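You operate a simulated robot arm through the tools that you are given. There is no shell and no other tool. Be economical: measure what you need, move in short steps, check, and stop when the job is done.

You are at the controls of a simulated robot arm. One attempt, no reset.

## Task
Rinse the old colour out of the narrow brush, then paint the white test card's band yellow.
Fine: no other colour gets into the pot; rinse again, brush into the brush jar, lid on.

Only the result counts: the job must be done as asked and must still hold three seconds after the hand-in. Knocking over, shifting, dropping, spilling or breaking anything else fails it. Lids that push on must go on centred and level and be pressed home; caps that screw on are set level and turned clockwise until they are tight.

## Robot
A 6-joint arm with a two-finger parallel gripper, fixed in place. Base frame: the origin is at the foot of the arm, x ahead of it, y to its left, z up; the work surface is at about z = 0.754. Units: m, rad, N and s.
With the tool pointing down near the work surface it reaches from about 0.1 to 0.84 m from the base axis. Its first joint turns from -2.007 to 2.007 rad. Payload 4.2 kg.
Tool frame: the origin (TCP) lies between the finger pads and is the grasp point; the fingertips stand 0.023 m ahead of it; z points along the fingers, y is the line along which they close. The gripper opens to 0.094 m. The fingers are 0.038 m wide and 0.01 m thick; the gripper's body (0.054 by 0.096 m) begins 0.039 m behind the TCP.
Orientation is told as [roll, pitch, yaw] about the base's x, y, z axes, in that order, counted from this pose: with the fingers straight down and closing along the base's y, the tool's x points along the base's -x, its y along +y and its z along -z.

## Interface
- The arm moves only by the tool move_arm. Its argument "deltas" is a list that holds one entry, the list of rows, each a list of 7 numbers: the shift along the base's x, y, z in units of 400 mm (1.0 is 400 mm), then the turn, a rotation vector about the base's x, y, z in units of 45 degrees (1.0 is 45 degrees), then the finger opening in m, from 0 to 0.094. In form: [[[dx, dy, dz, ax, ay, az, claw], ...]]. A call has 1 to 20 rows; each row is the pose to reach, as a shift and turn from the pose commanded when the call began. A call with a number of a shift or a turn outside -1 to 1 is refused whole. Rows are played at 5 a second. More than 0.05 m and 0.15 rad between two rows, or a gripper value outside its range, and nothing of the call is played. A pose out of reach is approached as far as the arm can. The call stops where the force on the tool passes 40 N (or 10 N more than at its start, if that is more) or the arm is blocked; 0.2 s more then pass. Each finger travels about 0.108 m/s and halts on what it meets, pressing with about 37 N; the grip force reading is that of the motor and also rises with nothing between the fingers. The clock runs only during rows and for 0.2 s after the last one: add rows that repeat a pose to give the fingers time. The reply holds the time, the measured pose of the TCP, the force on the tool along the base axes, the opening and the grip force, in the units named above and with some noise.
- Cameras (640 x 400 px; columns grow to the right, rows downward): "scene" is fixed at [0.05, 0.6526, 1.5559]; the picture's right is [-0.82, -0.58, 0.00], its down [-0.30, 0.42, -0.86] and it looks along [0.49, -0.70, -0.51] (base axes); focal length 339 px, centre (320, 200). "wrist" rides on the gripper at [0.086, 0.016, -0.074] in the tool frame; the picture's right is [-0.18, 0.98, 0.00], its down [-0.58, -0.11, -0.81] and it looks along [-0.79, -0.15, 0.59] (tool axes); focal length 243 px, centre (320, 200). There is no depth. A picture from a camera that has moved, and an enlarged one, comes with that camera's place and axes in the base frame and with its lens.
- get_image(camera): a new picture of that camera. It takes no simulated time.
- raise_lower(by): slides the trunk up (or, below 0, down) by that many m; the arm rides with it, the base frame stays. It gives what a move gives, with no picture.
- zoom(camera, box): a new picture of the part [left, top, right, bottom] of that camera's present view, enlarged. It takes no simulated time.
- close_job(): hands the job in; it is judged then, once.

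Work in short steps. Places have to be worked out from the pictures, the camera data and where the tool is seen: move nearer, look again, correct. Check each grasp and each placing, and mend what went wrong. You have 120 turns and 76 pictures in all, those below and enlarged ones among them. Open the gripper and draw the arm clear of the work before you hand the job in, unless the task says otherwise; then end with one line.

The tools are called after "Call:" by a JSON object that holds its "op" and its "data". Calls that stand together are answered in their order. move_arm: Moves the arm, as the interface text tells. Its arguments: {"type":"object","properties":{"deltas":{"type":"array"}},"required":["deltas"]} The other tools are called the same way: raise_lower (by) slides the trunk up or down; get_image (camera) takes a picture; zoom (camera, box) takes an enlarged picture of a part of a camera's view; close_job () hands the job in.

At the start:

```text
time: 0.0
tool_pos: [0.5967, -0.0874, 1.1831]
tool_rot: [0.001, 0.001, 0.0]
wrist_force: [0.2, 0.7, 0.6]
width: 0.0938
gripper_force: 0.1
trunk travel left (down, up): [-0.825, 0.165]
```

scene: 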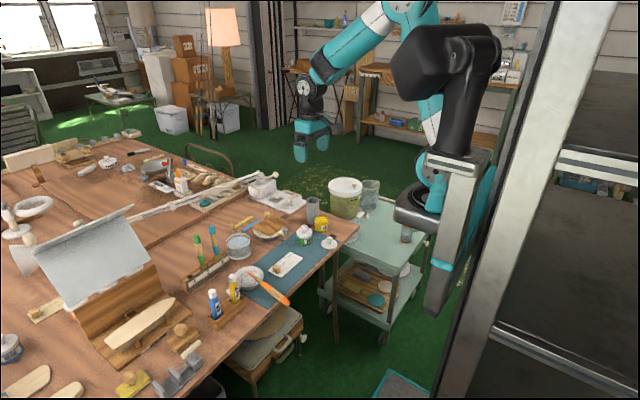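
wrist: 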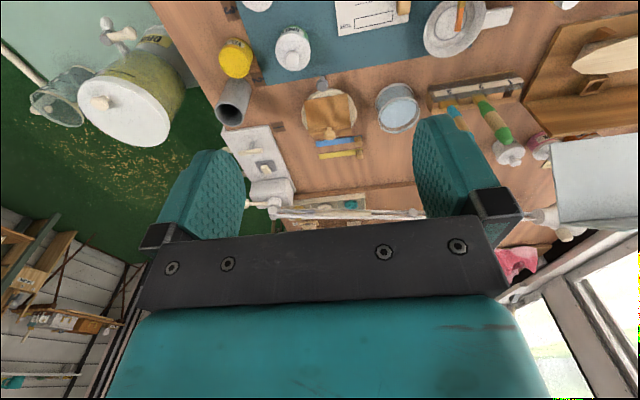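

I start with enlarged views of the work area to identify the brushes, pots, water jar and card.

Call:
{"op": "zoom", "data": {"camera": "scene", "box": [170, 170, 370, 330]}}

Call:
{"op": "zoom", "data": {"camera": "wrist", "box": [200, 0, 560, 200]}}

```text
2.50 times, centred on (270, 250) of scene
camera zoom: at [0.05, 0.6526, 1.5559], right [-0.82, -0.58, 0.0], down [-0.3, 0.42, -0.86], along [0.49, -0.7, -0.51], focal length 847 px, centre (445, 75)
```

zoom: 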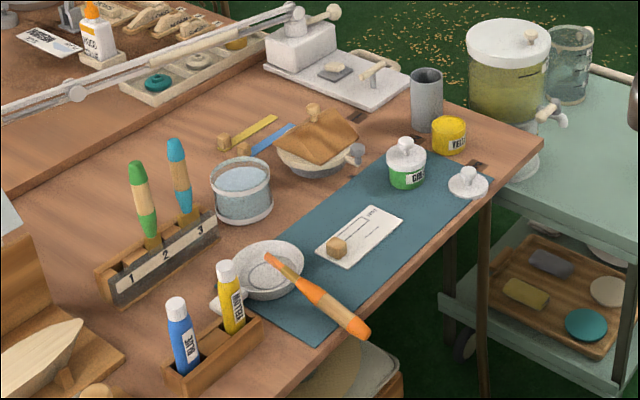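

```text
1.78 times, centred on (380, 100) of wrist
camera zoom: at [0.5097, -0.0694, 1.257], right [0.18, 0.98, 0.0], down [0.58, -0.11, 0.81], along [0.79, -0.15, -0.59], focal length 431 px, centre (213, 378)
```

zoom: 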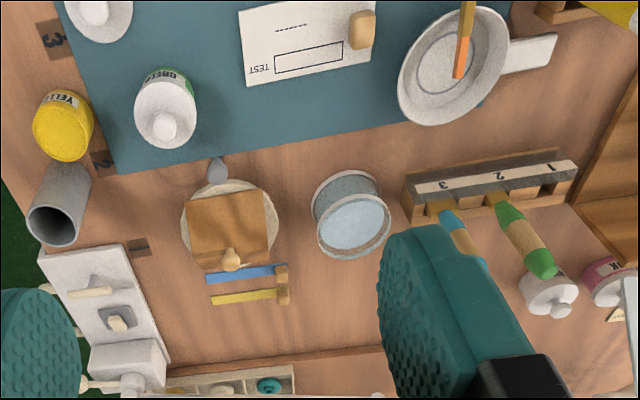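

The yellow pot seems open with its lid on the mat; I need finer detail on the brushes and dish.

Call:
{"op": "zoom", "data": {"camera": "scene", "box": [200, 215, 300, 325]}}

Call:
{"op": "zoom", "data": {"camera": "scene", "box": [250, 180, 350, 280]}}

```text
3.64 times, centred on (250, 270) of scene
camera zoom: at [0.05, 0.6526, 1.5559], right [-0.82, -0.58, 0.0], down [-0.3, 0.42, -0.86], along [0.49, -0.7, -0.51], focal length 1231 px, centre (574, -54)
```

zoom: 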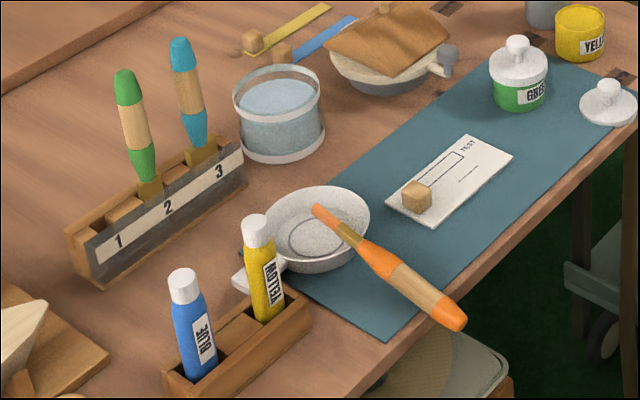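

```text
4.00 times, centred on (300, 230) of scene
camera zoom: at [0.05, 0.6526, 1.5559], right [-0.82, -0.58, 0.0], down [-0.3, 0.42, -0.86], along [0.49, -0.7, -0.51], focal length 1354 px, centre (400, 80)
```

zoom: 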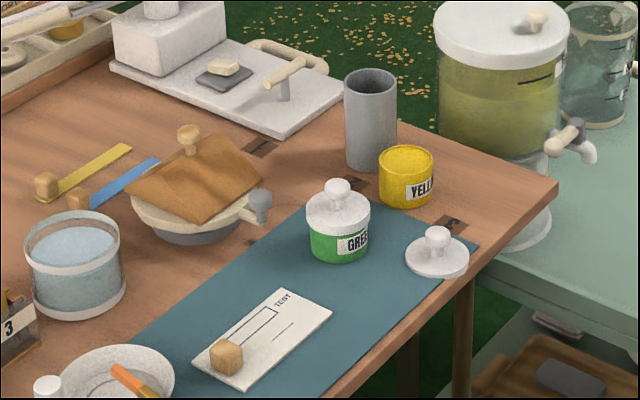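

The orange brush (stained, narrow ferrule) lies on the dish about (0.72,0.10)→(0.53,0.14). I draw back to look at it with the wrist camera.

Call:
{"op": "move_arm", "data": {"deltas": [[[-0.08, 0.05, -0.05, 0, 0, 0, 0.094], [-0.16, 0.1, -0.1, 0, 0, 0, 0.094], [-0.24, 0.15, -0.15, 0, 0, 0, 0.094], [-0.32, 0.2, -0.2, 0, 0, 0, 0.094], [-0.4, 0.25, -0.25, 0, 0, 0, 0.094], [-0.48, 0.3, -0.3, 0, 0, 0, 0.094], [-0.56, 0.35, -0.35, 0, 0, 0, 0.094]]]}}

Call:
{"op": "get_image", "data": {"camera": "wrist"}}

```text
time: 1.6
tool_pos: [0.4082, 0.0904, 1.0375]
tool_rot: [0.0, -0.001, -0.002]
wrist_force: [-0.5, -0.5, 0.2]
width: 0.0939
gripper_force: 0.1
out of reach, approached as far as the arm can: row 5, 6, 7
trunk travel left (down, up): [-0.825, 0.165]
```

```text
69 pictures are left
camera wrist: at [0.3211, 0.1078, 1.1126], right [0.19, 0.98, 0.0], down [0.58, -0.11, 0.81], along [0.79, -0.15, -0.59], focal length 243 px, centre (320, 200)
```

wrist: 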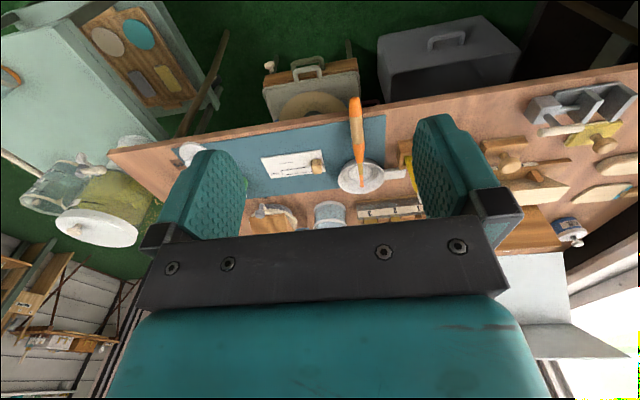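

The brush and card are in view; I enlarge that part.

Call:
{"op": "zoom", "data": {"camera": "wrist", "box": [230, 80, 430, 230]}}

```text
2.67 times, centred on (330, 155) of wrist
camera zoom: at [0.3211, 0.1078, 1.1126], right [0.19, 0.98, 0.0], down [0.58, -0.11, 0.81], along [0.79, -0.15, -0.59], focal length 647 px, centre (293, 320)
```

zoom: 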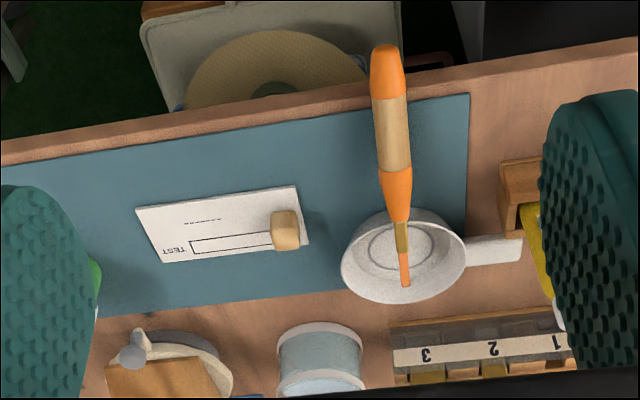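

Stereo puts the brush's handle end at about (0.545,0.122,0.762) on the table and the bristles raised at (0.702,0.120,0.804), resting on the dish rim. I'll grasp it with the tool tilted forward 60°, so the brush points downward once the tool is vertical; first I tilt 45°.

Call:
{"op": "move_arm", "data": {"deltas": [[[0.05, 0.015, 0, 0, -0.167, 0, 0.05], [0.1, 0.03, 0, 0, -0.333, 0, 0.05], [0.15, 0.045, 0, 0, -0.5, 0, 0.05], [0.2, 0.06, -0.02, 0, -0.667, 0, 0.05], [0.25, 0.075, -0.04, 0, -0.833, 0, 0.05], [0.3, 0.08, -0.06, 0, -1.0, 0, 0.05]]]}}

Call:
{"op": "get_image", "data": {"camera": "wrist"}}

Call:
{"op": "get_image", "data": {"camera": "scene"}}

```text
time: 3.0
tool_pos: [0.5285, 0.1234, 1.0162]
tool_rot: [0.0, -0.787, 0.0]
wrist_force: [0.7, -0.2, 0.6]
width: 0.05
gripper_force: 0.1
trunk travel left (down, up): [-0.825, 0.165]
```

```text
67 pictures are left
camera wrist: at [0.4138, 0.1408, 1.0072], right [0.13, 0.98, 0.13], down [-0.16, -0.11, 0.98], along [0.98, -0.15, 0.14], focal length 243 px, centre (320, 200)
```

wrist: 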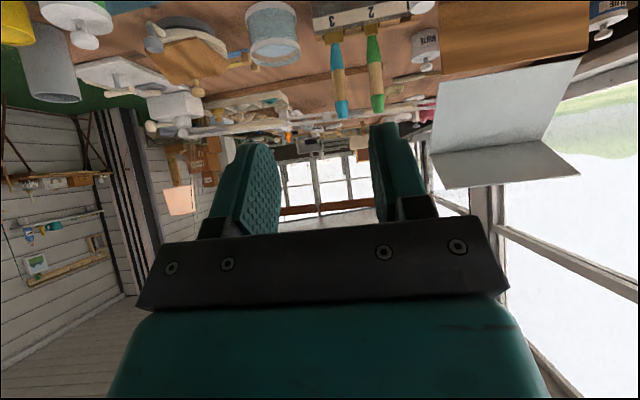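

```text
66 pictures are left
```

scene: 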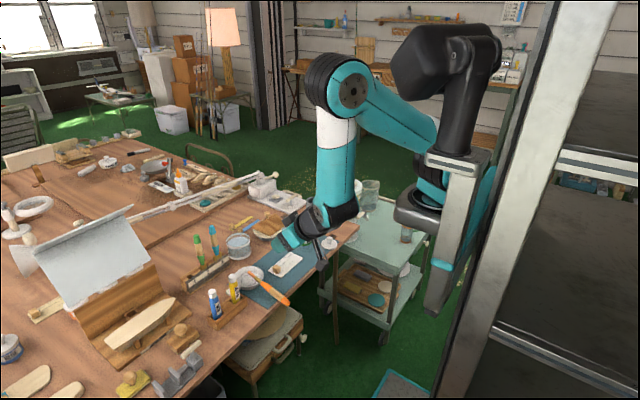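

The reading is good. I lower to a pre-grasp spot behind the handle at 60° tilt, then look from the scene camera.

Call:
{"op": "move_arm", "data": {"deltas": [[[-0.005, -0.001, -0.1, 0, -0.083, 0, 0.05], [-0.012, -0.003, -0.2, 0, -0.167, 0, 0.05], [-0.018, -0.005, -0.3, 0, -0.25, 0, 0.05], [-0.024, -0.006, -0.4, 0, -0.333, 0, 0.05], [-0.026, -0.006, -0.448, 0, -0.333, 0, 0.05]]]}}

Call:
{"op": "zoom", "data": {"camera": "scene", "box": [220, 200, 360, 330]}}

Call:
{"op": "get_image", "data": {"camera": "wrist"}}

```text
time: 4.2
tool_pos: [0.5183, 0.1207, 0.8366]
tool_rot: [0.001, -1.048, -0.001]
wrist_force: [-0.8, -0.2, 0.4]
width: 0.05
gripper_force: 0.0
trunk travel left (down, up): [-0.825, 0.165]
```

```text
3.08 times, centred on (290, 265) of scene
camera zoom: at [0.05, 0.6526, 1.5559], right [-0.82, -0.58, 0.0], down [-0.3, 0.42, -0.86], along [0.49, -0.7, -0.51], focal length 1042 px, centre (412, 0)
```

zoom: 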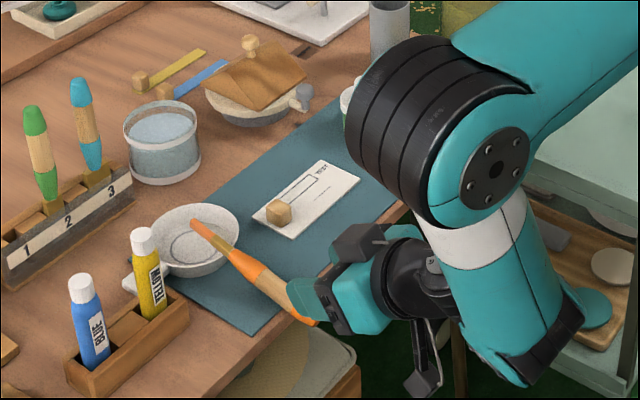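

```text
64 pictures are left
camera wrist: at [0.4089, 0.1381, 0.7987], right [0.09, 0.98, 0.16], down [-0.41, -0.11, 0.91], along [0.91, -0.15, 0.39], focal length 243 px, centre (320, 200)
```

wrist: 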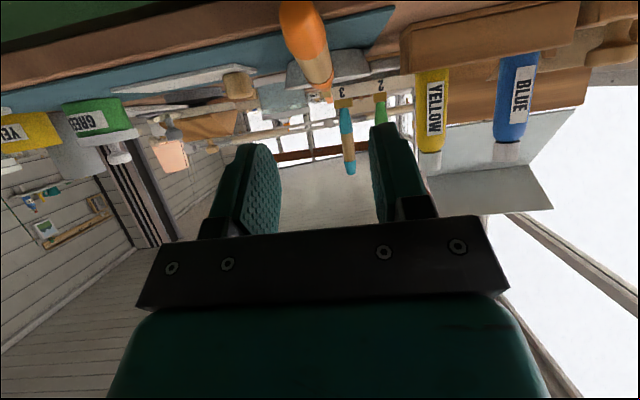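

The handle end appears right where I computed it. I advance along the tool axis to the grasp point.

Call:
{"op": "move_arm", "data": {"deltas": [[[0.06, 0.001, -0.034, 0, 0, 0, 0.05], [0.12, 0.001, -0.068, 0, 0, 0, 0.05], [0.17, 0.001, -0.097, 0, 0, 0, 0.05], [0.217, 0.001, -0.122, 0, 0, 0, 0.05]]]}}

Call:
{"op": "zoom", "data": {"camera": "scene", "box": [230, 220, 350, 330]}}

Call:
{"op": "get_image", "data": {"camera": "wrist"}}

```text
time: 5.4
tool_pos: [0.6037, 0.122, 0.7914]
tool_rot: [-0.005, -1.052, 0.012]
wrist_force: [-24.8, -2.9, 27.2]
width: 0.0489
gripper_force: 0.0
trunk travel left (down, up): [-0.825, 0.165]
stopped in row 4: the force on the tool passed its limit (the readings are from after the stop); the commanded pose is now the measured one
```

```text
3.64 times, centred on (290, 275) of scene
camera zoom: at [0.05, 0.6526, 1.5559], right [-0.82, -0.58, 0.0], down [-0.3, 0.42, -0.86], along [0.49, -0.7, -0.51], focal length 1231 px, centre (429, -73)
```

zoom: 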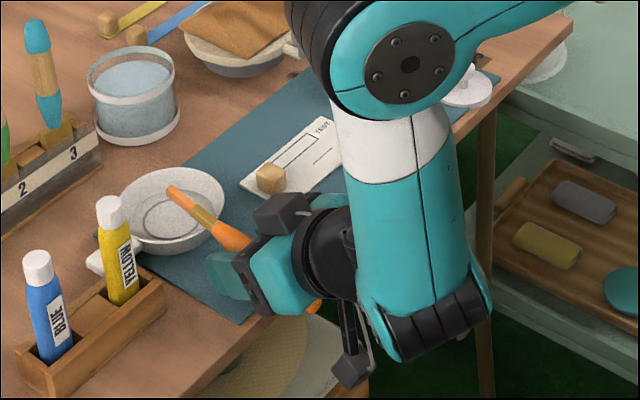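

```text
62 pictures are left
camera wrist: at [0.4948, 0.139, 0.7525], right [0.08, 0.98, 0.16], down [-0.41, -0.11, 0.9], along [0.91, -0.14, 0.4], focal length 243 px, centre (320, 200)
```

wrist: 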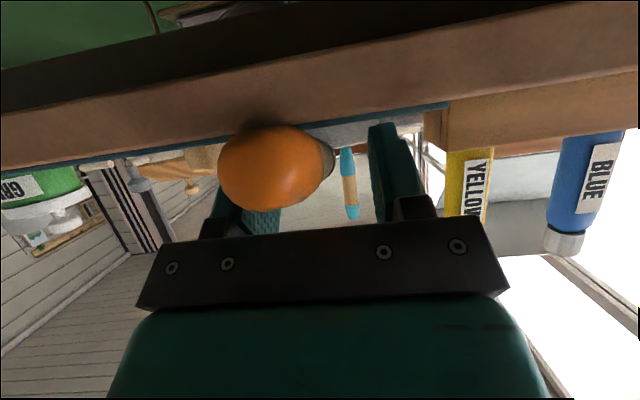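

Something touched lightly (probably fingertips on the mat) just short of the target; the handle sits between the fingers. I back off a few mm and close.

Call:
{"op": "move_arm", "data": {"deltas": [[[-0.008, 0, 0.01, 0, 0, 0, 0.05], [-0.008, 0, 0.01, 0, 0, 0, 0.03], [-0.008, 0, 0.01, 0, 0, 0, 0.01], [-0.008, 0, 0.01, 0, 0, 0, 0.0], [-0.008, 0, 0.01, 0, 0, 0, 0.0], [-0.008, 0, 0.01, 0, 0, 0, 0.0]]]}}

Call:
{"op": "get_image", "data": {"camera": "wrist"}}

```text
time: 6.8
tool_pos: [0.6008, 0.123, 0.7933]
tool_rot: [-0.002, -1.05, 0.007]
wrist_force: [0.7, -0.7, 0.0]
width: 0.0188
gripper_force: 36.6
trunk travel left (down, up): [-0.825, 0.165]
```

```text
61 pictures are left
camera wrist: at [0.4926, 0.1389, 0.7547], right [0.09, 0.98, 0.16], down [-0.41, -0.11, 0.91], along [0.91, -0.14, 0.39], focal length 243 px, centre (320, 200)
```

wrist: 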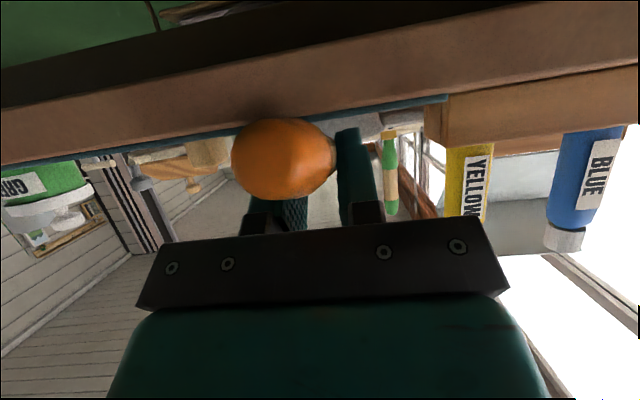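

The handle is held at 18.8 mm. I lift straight up and check.

Call:
{"op": "move_arm", "data": {"deltas": [[[0, 0, 0.05, 0, 0, 0, 0.0], [0, 0, 0.1, 0, 0, 0, 0.0], [0, 0, 0.2, 0, 0, 0, 0.0], [0, 0, 0.3, 0, 0, 0, 0.0], [0, 0, 0.4, 0, 0, 0, 0.0]]]}}

Call:
{"op": "zoom", "data": {"camera": "scene", "box": [220, 170, 360, 300]}}

```text
time: 8.0
tool_pos: [0.6025, 0.1214, 0.9517]
tool_rot: [-0.005, -1.05, 0.006]
wrist_force: [0.3, 0.3, -0.9]
width: 0.0189
gripper_force: 36.8
trunk travel left (down, up): [-0.825, 0.165]
```

```text
3.08 times, centred on (290, 235) of scene
camera zoom: at [0.05, 0.6526, 1.5559], right [-0.82, -0.58, 0.0], down [-0.3, 0.42, -0.86], along [0.49, -0.7, -0.51], focal length 1042 px, centre (412, 92)
```

zoom: 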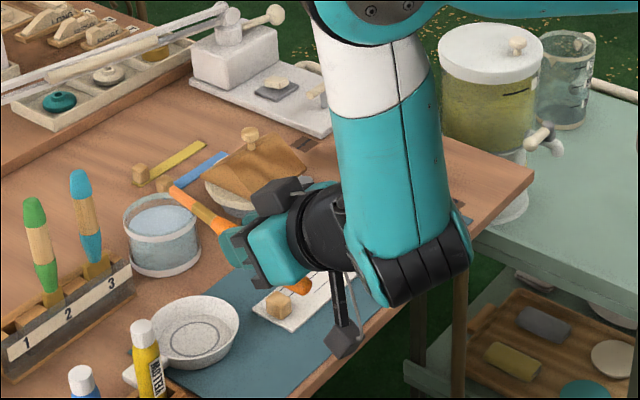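

The brush is held firmly, its tip about 0.10 m ahead of the TCP. Now I rotate the tool back towards vertical, which brings the bristles pointing down-forward.

Call:
{"op": "move_arm", "data": {"deltas": [[[0, -0.03, 0.02, 0, 0.167, 0, 0.0], [0, -0.06, 0.04, 0, 0.333, 0, 0.0], [0, -0.09, 0.06, 0, 0.5, 0, 0.0], [0, -0.12, 0.08, 0, 0.667, 0, 0.0], [0, -0.15, 0.1, 0, 0.833, 0, 0.0], [0, -0.2, 0.12, 0, 1.0, 0, 0.0]]]}}

Call:
{"op": "move_arm", "data": {"deltas": [[[0, 0, 0, 0, 0.167, 0, 0.0], [0, 0, 0, 0, 0.333, 0, 0.0]]]}}

Call:
{"op": "get_image", "data": {"camera": "wrist"}}

Call:
{"op": "get_image", "data": {"camera": "scene"}}

```text
time: 9.4
tool_pos: [0.6012, 0.042, 0.9996]
tool_rot: [0.003, -0.262, 0.005]
wrist_force: [0.0, 0.4, -0.3]
width: 0.0189
gripper_force: 36.8
trunk travel left (down, up): [-0.825, 0.165]
```

```text
time: 10.0
tool_pos: [0.6014, 0.0409, 1.0006]
tool_rot: [0.002, 0.0, 0.003]
wrist_force: [-0.5, 0.5, -0.4]
width: 0.0188
gripper_force: 37.2
trunk travel left (down, up): [-0.825, 0.165]
```

```text
59 pictures are left
camera wrist: at [0.5139, 0.0585, 1.075], right [0.18, 0.98, 0.0], down [0.58, -0.11, 0.81], along [0.79, -0.14, -0.59], focal length 243 px, centre (320, 200)
```

wrist: 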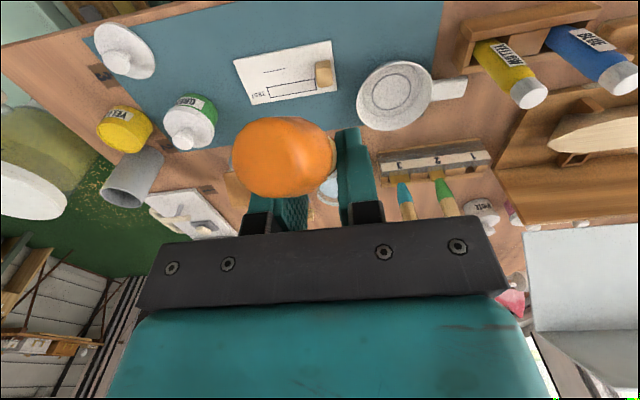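

```text
58 pictures are left
```

scene: 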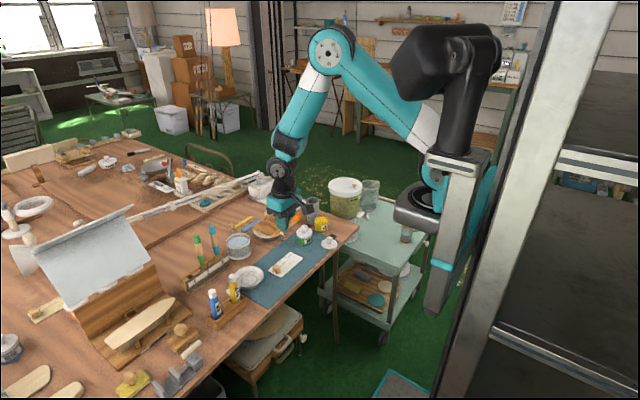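

Brush is pointing down-forward. I enlarge the wrist view over the pots to refine the yellow pot, lid and brush jar places.

Call:
{"op": "zoom", "data": {"camera": "wrist", "box": [60, 0, 240, 220]}}

Call:
{"op": "zoom", "data": {"camera": "scene", "box": [230, 190, 345, 280]}}

```text
1.82 times, centred on (150, 110) of wrist
camera zoom: at [0.5139, 0.0585, 1.075], right [0.18, 0.98, 0.0], down [0.58, -0.11, 0.81], along [0.79, -0.14, -0.59], focal length 441 px, centre (629, 364)
```

zoom: 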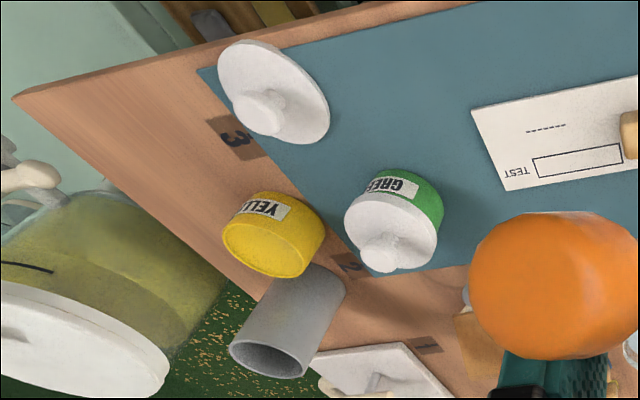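

```text
4.44 times, centred on (288, 235) of scene
camera zoom: at [0.05, 0.6526, 1.5559], right [-0.82, -0.58, 0.0], down [-0.3, 0.42, -0.86], along [0.49, -0.7, -0.51], focal length 1505 px, centre (464, 44)
```

zoom: 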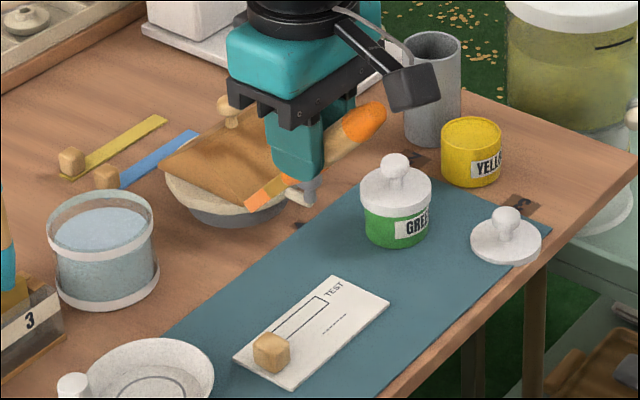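

Estimates: water surface centre (0.838,0.040,0.81), yellow pot (0.686,-0.267, top 0.796), brush jar (0.747,-0.290, top 0.853), band x≈0.681, y −0.042…0.025. I go above the water glass.

Call:
{"op": "move_arm", "data": {"deltas": [[[0.1, 0, -0.02, 0, 0, 0, 0.0], [0.2, 0, -0.04, 0, 0, 0, 0.0], [0.3, 0, -0.06, 0, 0, 0, 0.0], [0.4, 0, -0.09, 0, 0, 0, 0.0], [0.4715, 0, -0.125, 0, 0, 0, 0.0]]]}}

Call:
{"op": "zoom", "data": {"camera": "scene", "box": [190, 200, 300, 280]}}

```text
time: 11.2
tool_pos: [0.7898, 0.0415, 0.9501]
tool_rot: [0.001, -0.001, 0.003]
wrist_force: [-0.3, 0.1, 0.1]
width: 0.019
gripper_force: 37.3
trunk travel left (down, up): [-0.825, 0.165]
```

```text
5.00 times, centred on (245, 240) of scene
camera zoom: at [0.05, 0.6526, 1.5559], right [-0.82, -0.58, 0.0], down [-0.3, 0.42, -0.86], along [0.49, -0.7, -0.51], focal length 1693 px, centre (695, 0)
```

zoom: 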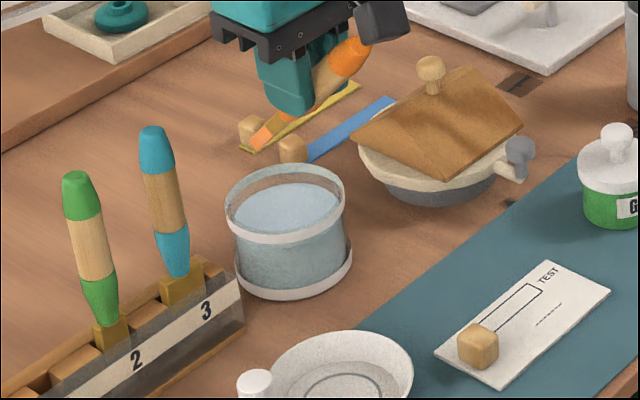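

Tip is right above the water centre. I lower the bristles ~2 cm under the surface and swirl them.

Call:
{"op": "move_arm", "data": {"deltas": [[[0, 0, -0.08, 0, 0, 0, 0.0], [0, 0, -0.15, 0, 0, 0, 0.0], [0, 0, -0.2, 0, 0, 0, 0.0], [0.02, 0.0, -0.2, 0, 0, 0, 0.0], [0.0, 0.025, -0.2, 0, 0, 0, 0.0], [-0.015, 0, -0.2, 0, 0, 0, 0.0], [0, -0.025, -0.2, 0, 0, 0, 0.0], [0.02, 0, -0.2, 0, 0, 0, 0.0], [0, 0.025, -0.2, 0, 0, 0, 0.0], [-0.015, 0, -0.2, 0, 0, 0, 0.0], [0, -0.025, -0.2, 0, 0, 0, 0.0], [0.02, 0, -0.2, 0, 0, 0, 0.0], [0, 0.025, -0.2, 0, 0, 0, 0.0], [0, 0, -0.2, 0, 0, 0, 0.0]]]}}

Call:
{"op": "zoom", "data": {"camera": "scene", "box": [190, 200, 300, 280]}}

```text
time: 14.2
tool_pos: [0.7897, 0.043, 0.8705]
tool_rot: [0.001, -0.003, 0.004]
wrist_force: [-0.3, 1.2, -0.3]
width: 0.0188
gripper_force: 36.9
trunk travel left (down, up): [-0.825, 0.165]
```

```text
5.00 times, centred on (245, 240) of scene
camera zoom: at [0.05, 0.6526, 1.5559], right [-0.82, -0.58, 0.0], down [-0.3, 0.42, -0.86], along [0.49, -0.7, -0.51], focal length 1693 px, centre (695, 0)
```

zoom: 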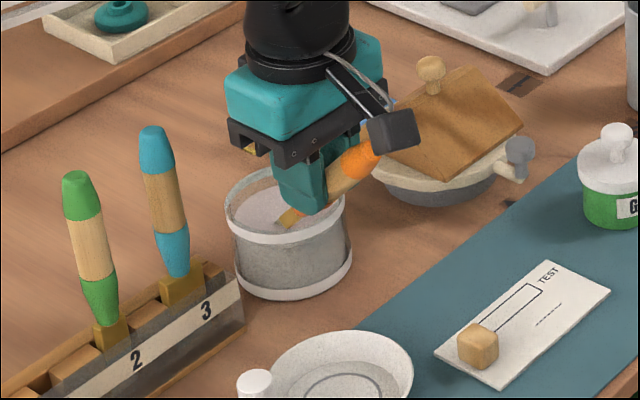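

The water has clouded, so colour is coming out. I swirl some more, then lift slowly and inspect the bristles.

Call:
{"op": "move_arm", "data": {"deltas": [[[0.02, 0.0, 0, 0, 0, 0, 0.0], [0.0, 0.025, 0, 0, 0, 0, 0.0], [-0.015, 0, 0, 0, 0, 0, 0.0], [0, -0.025, 0, 0, 0, 0, 0.0], [0.02, 0, 0, 0, 0, 0, 0.0], [0, 0.025, 0, 0, 0, 0, 0.0], [-0.015, 0, 0, 0, 0, 0, 0.0], [0, -0.025, 0, 0, 0, 0, 0.0], [0.02, 0, 0, 0, 0, 0, 0.0], [0, 0.025, 0, 0, 0, 0, 0.0], [0, 0, 0, 0, 0, 0, 0.0], [0, 0, 0.04, 0, 0, 0, 0.0], [0, 0, 0.08, 0, 0, 0, 0.0], [0, 0, 0.12, 0, 0, 0, 0.0], [0, 0, 0.16, 0, 0, 0, 0.0], [0, 0, 0.2, 0, 0, 0, 0.0]]]}}

Call:
{"op": "zoom", "data": {"camera": "scene", "box": [210, 190, 290, 250]}}

```text
time: 17.6
tool_pos: [0.7899, 0.0414, 0.9507]
tool_rot: [0.001, -0.001, 0.004]
wrist_force: [-0.1, 0.9, -0.1]
width: 0.0188
gripper_force: 37.2
trunk travel left (down, up): [-0.825, 0.165]
```

```text
6.67 times, centred on (250, 220) of scene
camera zoom: at [0.05, 0.6526, 1.5559], right [-0.82, -0.58, 0.0], down [-0.3, 0.42, -0.86], along [0.49, -0.7, -0.51], focal length 2258 px, centre (787, 67)
```

zoom: 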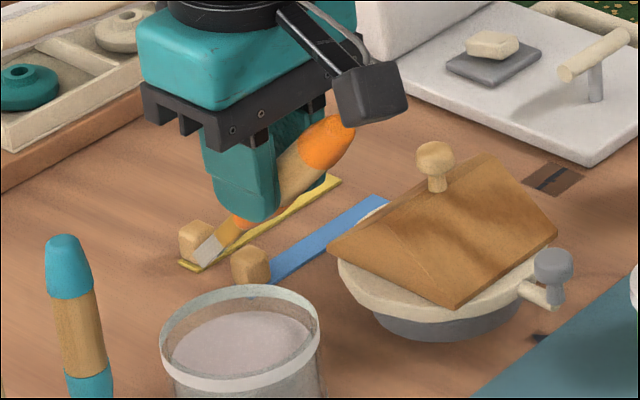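

The bristles are now plain and clean. I carry the brush over to the yellow pot, tilting the tool back 20° to make it steeper.

Call:
{"op": "move_arm", "data": {"deltas": [[[0, 0, 0.06, 0, 0.05, 0, 0.0], [0, 0, 0.12, 0, 0.1, 0, 0.0], [-0.04, -0.1, 0.12, 0, 0.15, 0, 0.0], [-0.08, -0.2, 0.12, 0, 0.2, 0, 0.0], [-0.12, -0.3, 0.12, 0, 0.25, 0, 0.0], [-0.16, -0.4, 0.12, 0, 0.3, 0, 0.0], [-0.2, -0.5, 0.12, 0, 0.35, 0, 0.0], [-0.24, -0.6, 0.12, 0, 0.4, 0, 0.0], [-0.28, -0.7, 0.12, 0, 0.444, 0, 0.0], [-0.325, -0.771, 0.12, 0, 0.444, 0, 0.0], [-0.325, -0.771, 0.1, 0, 0.444, 0, 0.0]]]}}

Call:
{"op": "zoom", "data": {"camera": "scene", "box": [275, 175, 355, 265]}}

Call:
{"op": "get_image", "data": {"camera": "wrist"}}

```text
time: 20.0
tool_pos: [0.6597, -0.2654, 0.9908]
tool_rot: [0.002, 0.346, 0.002]
wrist_force: [-0.4, 0.2, -0.8]
width: 0.0187
gripper_force: 37.3
trunk travel left (down, up): [-0.825, 0.165]
```

```text
4.44 times, centred on (315, 220) of scene
camera zoom: at [0.05, 0.6526, 1.5559], right [-0.82, -0.58, 0.0], down [-0.3, 0.42, -0.86], along [0.49, -0.7, -0.51], focal length 1505 px, centre (342, 111)
```

zoom: 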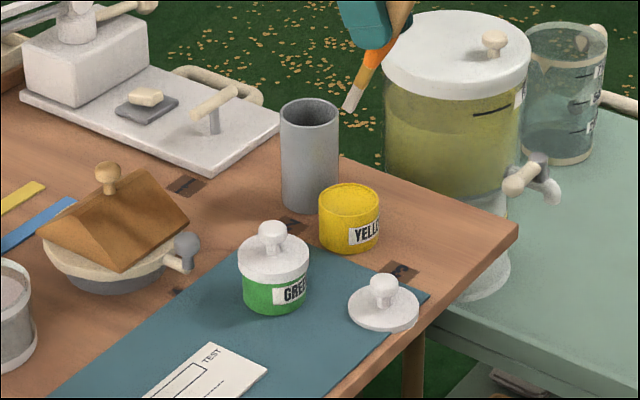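

```text
51 pictures are left
camera wrist: at [0.603, -0.2496, 1.0906], right [0.17, 0.98, -0.06], down [0.82, -0.11, 0.56], along [0.54, -0.14, -0.83], focal length 243 px, centre (320, 200)
```

wrist: 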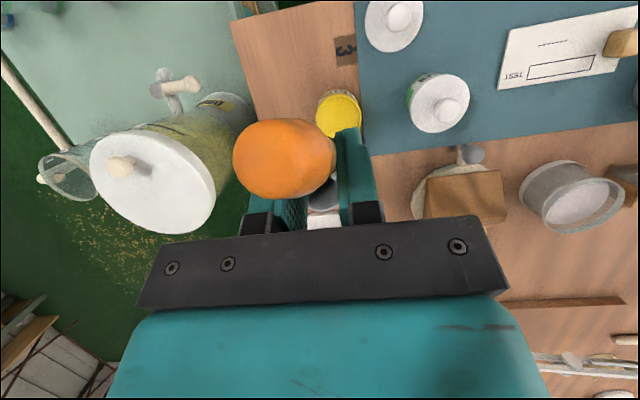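

The tip is where predicted. I enlarge the wrist view of the pot to pin its centre.

Call:
{"op": "zoom", "data": {"camera": "wrist", "box": [290, 60, 410, 160]}}

Call:
{"op": "zoom", "data": {"camera": "scene", "box": [335, 205, 375, 245]}}

```text
4.00 times, centred on (350, 110) of wrist
camera zoom: at [0.603, -0.2496, 1.0906], right [0.17, 0.98, -0.06], down [0.82, -0.11, 0.56], along [0.54, -0.14, -0.83], focal length 970 px, centre (200, 560)
```

zoom: 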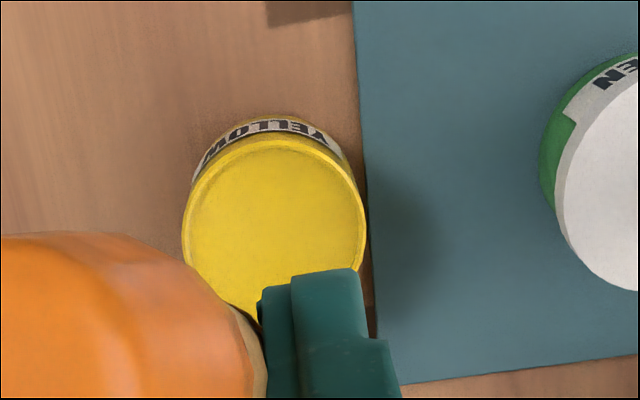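

```text
10.00 times, centred on (355, 225) of scene
camera zoom: at [0.05, 0.6526, 1.5559], right [-0.82, -0.58, 0.0], down [-0.3, 0.42, -0.86], along [0.49, -0.7, -0.51], focal length 3386 px, centre (-30, -50)
```

zoom: 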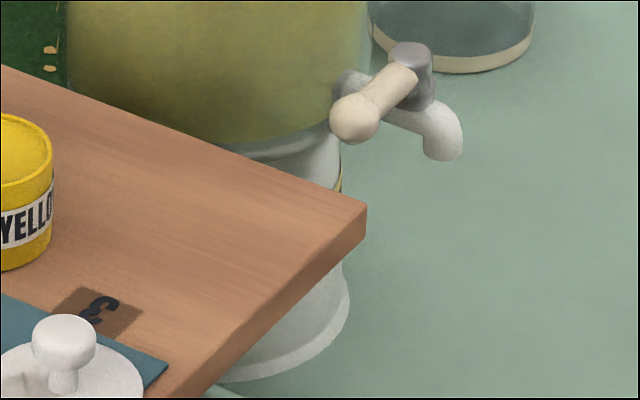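

The pot's opening is centred near (0.680,-0.257) with paint just below the rim. I correct by a few mm and dip the bristles ~1.2 cm.

Call:
{"op": "move_arm", "data": {"deltas": [[[-0.0125, 0.018, -0.06, 0, 0, 0, 0.0], [-0.0125, 0.018, -0.12, 0, 0, 0, 0.0], [-0.0125, 0.018, -0.18, 0, 0, 0, 0.0], [-0.0125, 0.018, -0.23, 0, 0, 0, 0.0]]]}}

Call:
{"op": "zoom", "data": {"camera": "scene", "box": [295, 185, 355, 245]}}

```text
time: 21.0
tool_pos: [0.6542, -0.2581, 0.9038]
tool_rot: [0.002, 0.344, 0.001]
wrist_force: [-10.3, 0.9, 35.5]
width: 0.0191
gripper_force: 37.0
trunk travel left (down, up): [-0.825, 0.165]
```

```text
6.67 times, centred on (325, 215) of scene
camera zoom: at [0.05, 0.6526, 1.5559], right [-0.82, -0.58, 0.0], down [-0.3, 0.42, -0.86], along [0.49, -0.7, -0.51], focal length 2258 px, centre (287, 100)
```

zoom: 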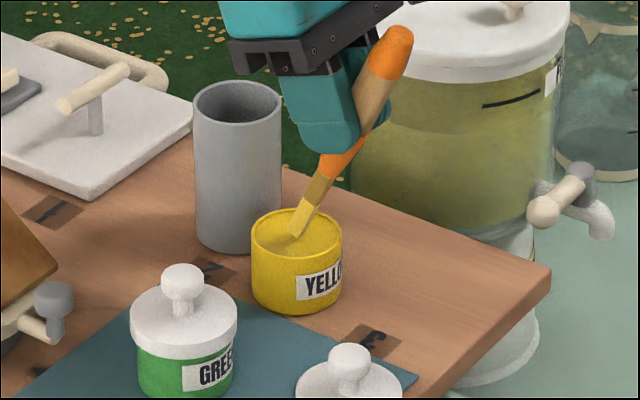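

The tip meets resistance at the paint's surface (35 N), so the surface acts solid. I lift off and look at the bristles.

Call:
{"op": "move_arm", "data": {"deltas": [[[0, 0, 0.02, 0, 0, 0, 0.0], [0, 0, 0.06, 0, 0, 0, 0.0], [0, 0, 0.1, 0, 0, 0, 0.0]]]}}

Call:
{"op": "zoom", "data": {"camera": "scene", "box": [295, 180, 355, 240]}}

```text
time: 21.8
tool_pos: [0.6559, -0.2583, 0.9387]
tool_rot: [0.003, 0.347, 0.003]
wrist_force: [0.6, 0.0, -0.3]
width: 0.0189
gripper_force: 37.4
trunk travel left (down, up): [-0.825, 0.165]
```

```text
6.67 times, centred on (325, 210) of scene
camera zoom: at [0.05, 0.6526, 1.5559], right [-0.82, -0.58, 0.0], down [-0.3, 0.42, -0.86], along [0.49, -0.7, -0.51], focal length 2258 px, centre (287, 133)
```

zoom: 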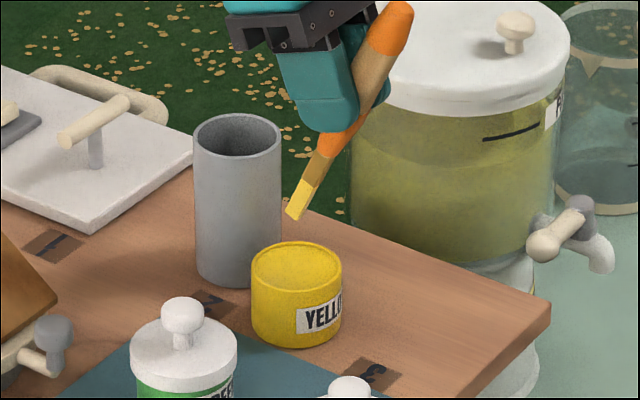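

Bristles are fully loaded with yellow, and the brush barely shifted. I carry it over to the card and look down at the band.

Call:
{"op": "move_arm", "data": {"deltas": [[[0, 0, 0.08, 0, 0, 0, 0.0], [-0.005, 0.1, 0.1, 0, 0, 0, 0.0], [-0.01, 0.2, 0.1, 0, 0, 0, 0.0], [-0.015, 0.3, 0.1, 0, 0, 0, 0.0], [-0.018, 0.4, 0.08, 0, 0, 0, 0.0], [-0.018, 0.5, 0.06, 0, 0, 0, 0.0], [-0.018, 0.56, 0.04, 0, 0, 0, 0.0]]]}}

Call:
{"op": "zoom", "data": {"camera": "wrist", "box": [250, 40, 450, 200]}}

Call:
{"op": "zoom", "data": {"camera": "scene", "box": [255, 220, 325, 290]}}

```text
time: 23.4
tool_pos: [0.6465, -0.0357, 0.9536]
tool_rot: [0.005, 0.347, 0.003]
wrist_force: [0.2, -0.3, 0.6]
width: 0.0187
gripper_force: 36.9
trunk travel left (down, up): [-0.825, 0.165]
```

```text
2.50 times, centred on (350, 120) of wrist
camera zoom: at [0.5906, -0.0184, 1.0538], right [0.17, 0.98, -0.06], down [0.82, -0.11, 0.56], along [0.54, -0.14, -0.83], focal length 606 px, centre (245, 400)
```

zoom: 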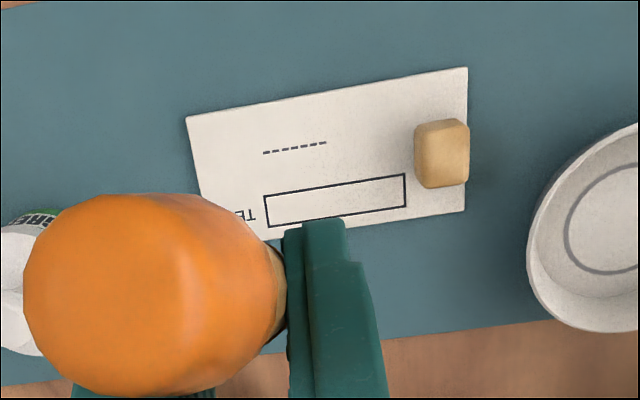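

```text
5.71 times, centred on (290, 255) of scene
camera zoom: at [0.05, 0.6526, 1.5559], right [-0.82, -0.58, 0.0], down [-0.3, 0.42, -0.86], along [0.49, -0.7, -0.51], focal length 1935 px, centre (491, -114)
```

zoom: 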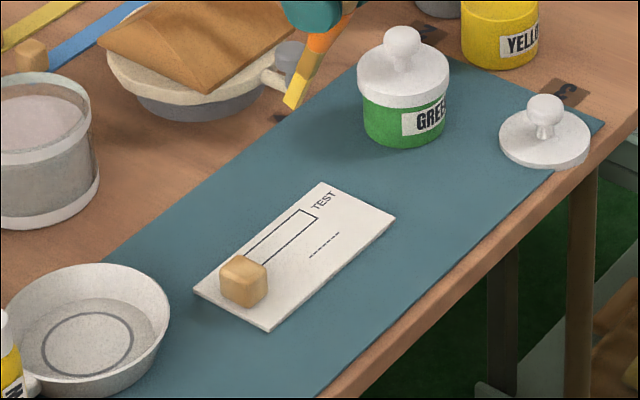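

Band in the scene frame: x 0.672–0.686, y −0.046…+0.020. I descend to ~1 cm above the TEST end and check the alignment.

Call:
{"op": "move_arm", "data": {"deltas": [[[0, -0.01, -0.07, 0, 0, 0, 0.0], [0, -0.018, -0.14, 0, 0, 0, 0.0], [0, -0.018, -0.2, 0, 0, 0, 0.0]]]}}

Call:
{"op": "zoom", "data": {"camera": "scene", "box": [265, 235, 325, 285]}}

Call:
{"op": "zoom", "data": {"camera": "wrist", "box": [250, 40, 450, 200]}}

```text
time: 24.2
tool_pos: [0.6475, -0.0425, 0.8728]
tool_rot: [0.004, 0.344, 0.005]
wrist_force: [0.0, -0.2, -0.4]
width: 0.0186
gripper_force: 36.5
trunk travel left (down, up): [-0.825, 0.165]
```

```text
8.00 times, centred on (295, 260) of scene
camera zoom: at [0.05, 0.6526, 1.5559], right [-0.82, -0.58, 0.0], down [-0.3, 0.42, -0.86], along [0.49, -0.7, -0.51], focal length 2709 px, centre (520, -280)
```

zoom: 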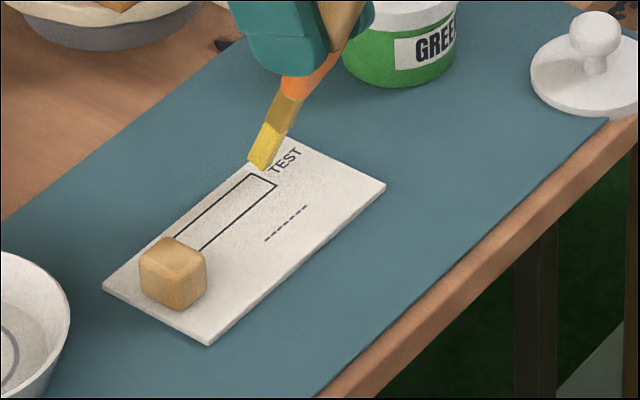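

```text
2.50 times, centred on (350, 120) of wrist
camera zoom: at [0.5908, -0.0254, 0.9733], right [0.17, 0.98, -0.06], down [0.82, -0.11, 0.56], along [0.55, -0.14, -0.83], focal length 606 px, centre (245, 400)
```

zoom: 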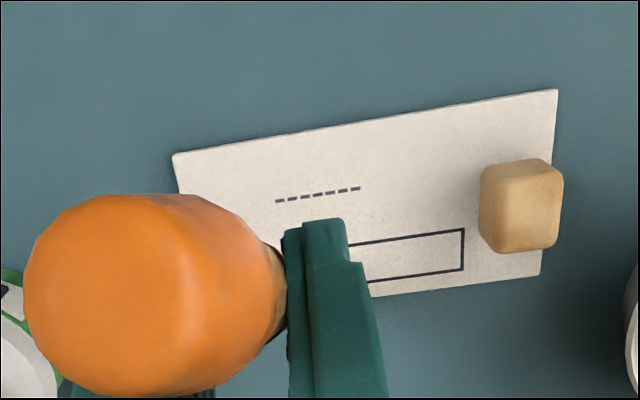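

Alignment is good: dropping straight lands the bristles just inside the TEST end, centred. I lower gently to contact.

Call:
{"op": "move_arm", "data": {"deltas": [[[0, -0.002, -0.01, 0, 0, 0, 0.0], [0, -0.002, -0.02, 0, 0, 0, 0.0], [0, -0.002, -0.025, 0, 0, 0, 0.0]]]}}

Call:
{"op": "zoom", "data": {"camera": "scene", "box": [265, 235, 325, 285]}}

```text
time: 25.0
tool_pos: [0.6475, -0.0426, 0.8669]
tool_rot: [0.003, 0.343, 0.004]
wrist_force: [-4.3, 0.0, 30.4]
width: 0.0188
gripper_force: 36.7
trunk travel left (down, up): [-0.825, 0.165]
```

```text
8.00 times, centred on (295, 260) of scene
camera zoom: at [0.05, 0.6526, 1.5559], right [-0.82, -0.58, 0.0], down [-0.3, 0.42, -0.86], along [0.49, -0.7, -0.51], focal length 2709 px, centre (520, -280)
```

zoom: 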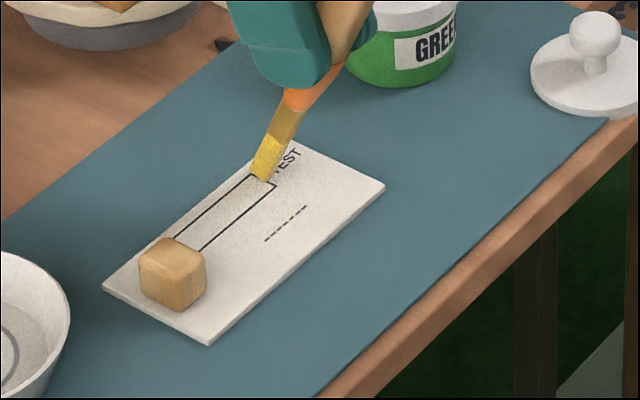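

Contact made at 30 N; I ease off 3 mm and stroke along the band towards the weight.

Call:
{"op": "move_arm", "data": {"deltas": [[[0, 0, 0.007, 0, 0, 0, 0.0], [0, 0.015, 0.007, 0, 0, 0, 0.0], [0, 0.03, 0.007, 0, 0, 0, 0.0], [0, 0.045, 0.007, 0, 0, 0, 0.0], [0, 0.06, 0.007, 0, 0, 0, 0.0], [0, 0.075, 0.007, 0, 0, 0, 0.0], [0, 0.09, 0.007, 0, 0, 0, 0.0], [0, 0.105, 0.007, 0, 0, 0, 0.0]]]}}

Call:
{"op": "zoom", "data": {"camera": "scene", "box": [265, 235, 325, 285]}}

```text
time: 26.8
tool_pos: [0.6477, -0.0009, 0.8681]
tool_rot: [0.006, 0.347, 0.006]
wrist_force: [0.2, 0.4, 1.0]
width: 0.0189
gripper_force: 36.9
trunk travel left (down, up): [-0.825, 0.165]
```

```text
8.00 times, centred on (295, 260) of scene
camera zoom: at [0.05, 0.6526, 1.5559], right [-0.82, -0.58, 0.0], down [-0.3, 0.42, -0.86], along [0.49, -0.7, -0.51], focal length 2709 px, centre (520, -280)
```

zoom: 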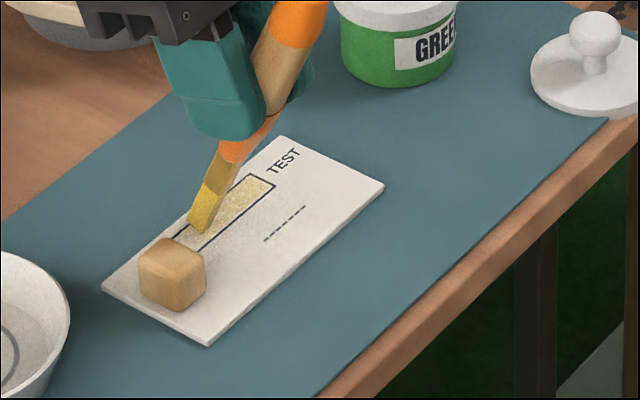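

The band takes colour, faintly so far. I continue to the weight end, then stroke back with slightly more contact.

Call:
{"op": "move_arm", "data": {"deltas": [[[0, 0.015, -0.003, 0, 0, 0, 0.0], [0, 0.03, -0.003, 0, 0, 0, 0.0], [0, 0.045, -0.003, 0, 0, 0, 0.0]]]}}

Call:
{"op": "zoom", "data": {"camera": "scene", "box": [265, 235, 325, 285]}}

Call:
{"op": "zoom", "data": {"camera": "wrist", "box": [250, 40, 450, 200]}}

```text
time: 27.6
tool_pos: [0.6483, 0.0167, 0.8667]
tool_rot: [0.004, 0.347, 0.003]
wrist_force: [0.8, -4.1, 12.7]
width: 0.0191
gripper_force: 37.0
trunk travel left (down, up): [-0.825, 0.165]
```

```text
8.00 times, centred on (295, 260) of scene
camera zoom: at [0.05, 0.6526, 1.5559], right [-0.82, -0.58, 0.0], down [-0.3, 0.42, -0.86], along [0.49, -0.7, -0.51], focal length 2709 px, centre (520, -280)
```

zoom: 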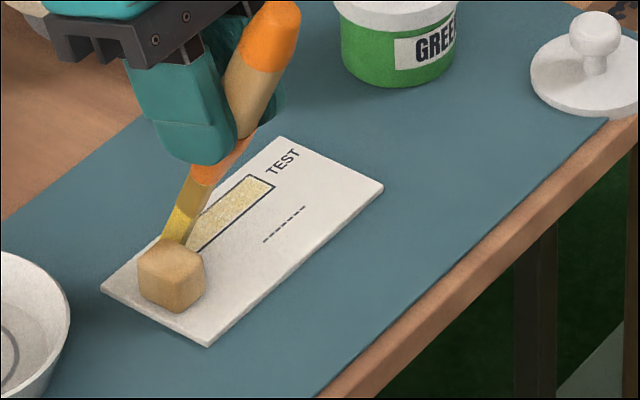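

```text
2.50 times, centred on (350, 120) of wrist
camera zoom: at [0.591, 0.0332, 0.9662], right [0.17, 0.98, -0.06], down [0.82, -0.11, 0.56], along [0.55, -0.14, -0.83], focal length 606 px, centre (245, 400)
```

zoom: 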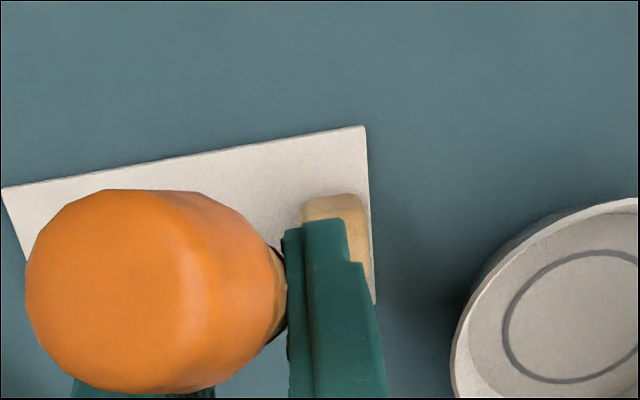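

The first pass reached the weight end with light contact. Now back-and-forth strokes with ±2 mm offset across the band.

Call:
{"op": "move_arm", "data": {"deltas": [[[0.006, 0, 0.001, 0, 0, 0, 0.0], [0.006, -0.02, 0.001, 0, 0, 0, 0.0], [0.006, -0.04, 0.001, 0, 0, 0, 0.0], [0.006, -0.06, 0.001, 0, 0, 0, 0.0], [0.006, -0.08, 0.001, 0, 0, 0, 0.0], [0.006, -0.1, 0.001, 0, 0, 0, 0.0], [0.006, -0.12, 0.001, 0, 0, 0, 0.0], [0.006, -0.14, 0.001, 0, 0, 0, 0.0], [-0.006, -0.14, 0.001, 0, 0, 0, 0.0], [-0.006, -0.12, 0.001, 0, 0, 0, 0.0], [-0.006, -0.1, 0.001, 0, 0, 0, 0.0], [-0.006, -0.08, 0.001, 0, 0, 0, 0.0], [-0.006, -0.06, 0.001, 0, 0, 0, 0.0], [-0.006, -0.04, 0.001, 0, 0, 0, 0.0], [-0.006, -0.02, 0.001, 0, 0, 0, 0.0], [-0.006, 0.0, 0.001, 0, 0, 0, 0.0]]]}}

Call:
{"op": "zoom", "data": {"camera": "scene", "box": [265, 235, 325, 285]}}

```text
time: 31.0
tool_pos: [0.6456, 0.0172, 0.8663]
tool_rot: [0.003, 0.348, 0.005]
wrist_force: [0.3, -2.9, 7.6]
width: 0.0189
gripper_force: 37.3
trunk travel left (down, up): [-0.825, 0.165]
```

```text
8.00 times, centred on (295, 260) of scene
camera zoom: at [0.05, 0.6526, 1.5559], right [-0.82, -0.58, 0.0], down [-0.3, 0.42, -0.86], along [0.49, -0.7, -0.51], focal length 2709 px, centre (520, -280)
```

zoom: 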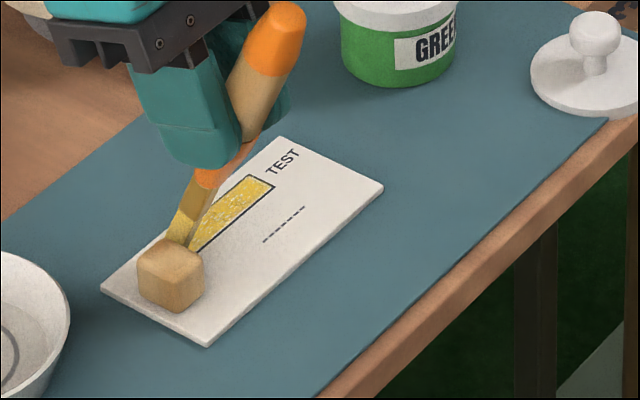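

Much stronger yellow, with a few pale flecks. I repeat the same pair of strokes with the offsets swapped.

Call:
{"op": "move_arm", "data": {"deltas": [[[0.006, 0, 0, 0, 0, 0, 0.0], [0.006, -0.02, 0, 0, 0, 0, 0.0], [0.006, -0.04, 0, 0, 0, 0, 0.0], [0.006, -0.06, 0, 0, 0, 0, 0.0], [0.006, -0.08, 0, 0, 0, 0, 0.0], [0.006, -0.1, 0, 0, 0, 0, 0.0], [0.006, -0.12, 0, 0, 0, 0, 0.0], [0.006, -0.142, 0, 0, 0, 0, 0.0], [0.012, -0.142, 0, 0, 0, 0, 0.0], [0.012, -0.12, 0, 0, 0, 0, 0.0], [0.012, -0.1, 0, 0, 0, 0, 0.0], [0.012, -0.08, 0, 0, 0, 0, 0.0], [0.012, -0.06, 0, 0, 0, 0, 0.0], [0.012, -0.04, 0, 0, 0, 0, 0.0], [0.012, -0.02, 0, 0, 0, 0, 0.0], [0.008, 0.003, 0, 0, 0, 0, 0.0], [0.0, 0.003, 0, 0, 0, 0, 0.0], [0.003, 0.0, 0.03, 0, 0, 0, 0.0], [0.003, -0.01, 0.1, 0, 0, 0, 0.0], [0.003, -0.05, 0.2, 0, 0, 0, 0.0]]]}}

Call:
{"op": "zoom", "data": {"camera": "scene", "box": [265, 235, 325, 285]}}

Call:
{"op": "zoom", "data": {"camera": "wrist", "box": [250, 40, 450, 200]}}

```text
time: 35.2
tool_pos: [0.647, -0.0031, 0.9459]
tool_rot: [0.005, 0.349, 0.003]
wrist_force: [0.2, 0.2, -1.0]
width: 0.0186
gripper_force: 37.4
trunk travel left (down, up): [-0.825, 0.165]
```

```text
8.00 times, centred on (295, 260) of scene
camera zoom: at [0.05, 0.6526, 1.5559], right [-0.82, -0.58, 0.0], down [-0.3, 0.42, -0.86], along [0.49, -0.7, -0.51], focal length 2709 px, centre (520, -280)
```

zoom: 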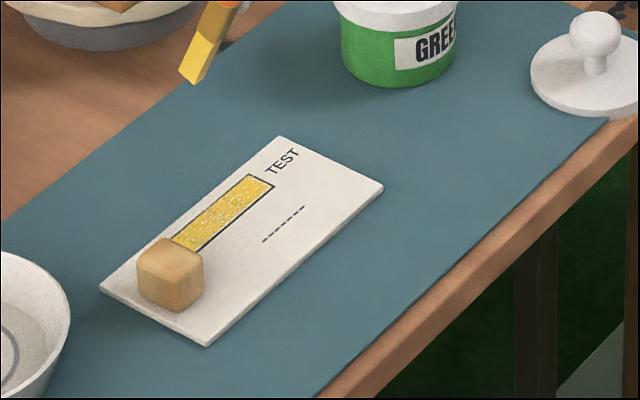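

```text
2.50 times, centred on (350, 120) of wrist
camera zoom: at [0.5898, 0.0129, 1.0456], right [0.17, 0.98, -0.06], down [0.82, -0.11, 0.56], along [0.54, -0.14, -0.83], focal length 606 px, centre (245, 400)
```

zoom: 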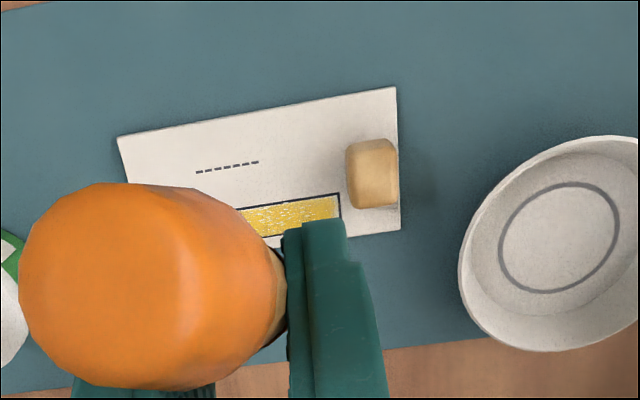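

Nearly complete; the weight end may have a thin bare strip. I slide aside for a clear view.

Call:
{"op": "move_arm", "data": {"deltas": [[[0, 0.08, 0.03, 0, 0, 0, 0.0], [0, 0.16, 0.04, 0, 0, 0, 0.0], [0, 0.24, 0.04, 0, 0, 0, 0.0]]]}}

Call:
{"op": "zoom", "data": {"camera": "wrist", "box": [130, 50, 270, 150]}}

```text
time: 36.0
tool_pos: [0.6467, 0.0938, 0.9613]
tool_rot: [0.003, 0.347, 0.004]
wrist_force: [-1.0, -0.1, 0.0]
width: 0.0186
gripper_force: 36.4
trunk travel left (down, up): [-0.825, 0.165]
```

```text
4.00 times, centred on (200, 100) of wrist
camera zoom: at [0.5898, 0.1094, 1.0623], right [0.17, 0.98, -0.06], down [0.82, -0.11, 0.56], along [0.54, -0.14, -0.83], focal length 970 px, centre (800, 600)
```

zoom: 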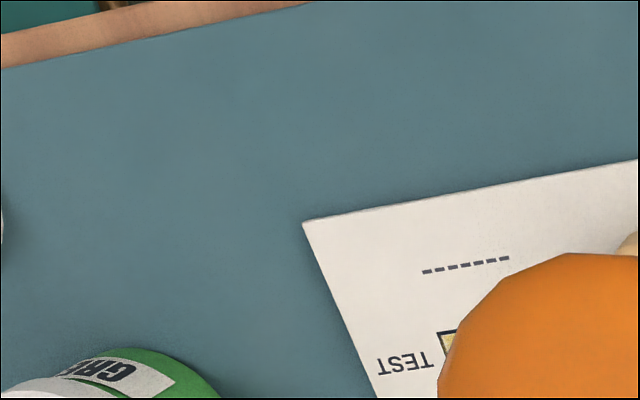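

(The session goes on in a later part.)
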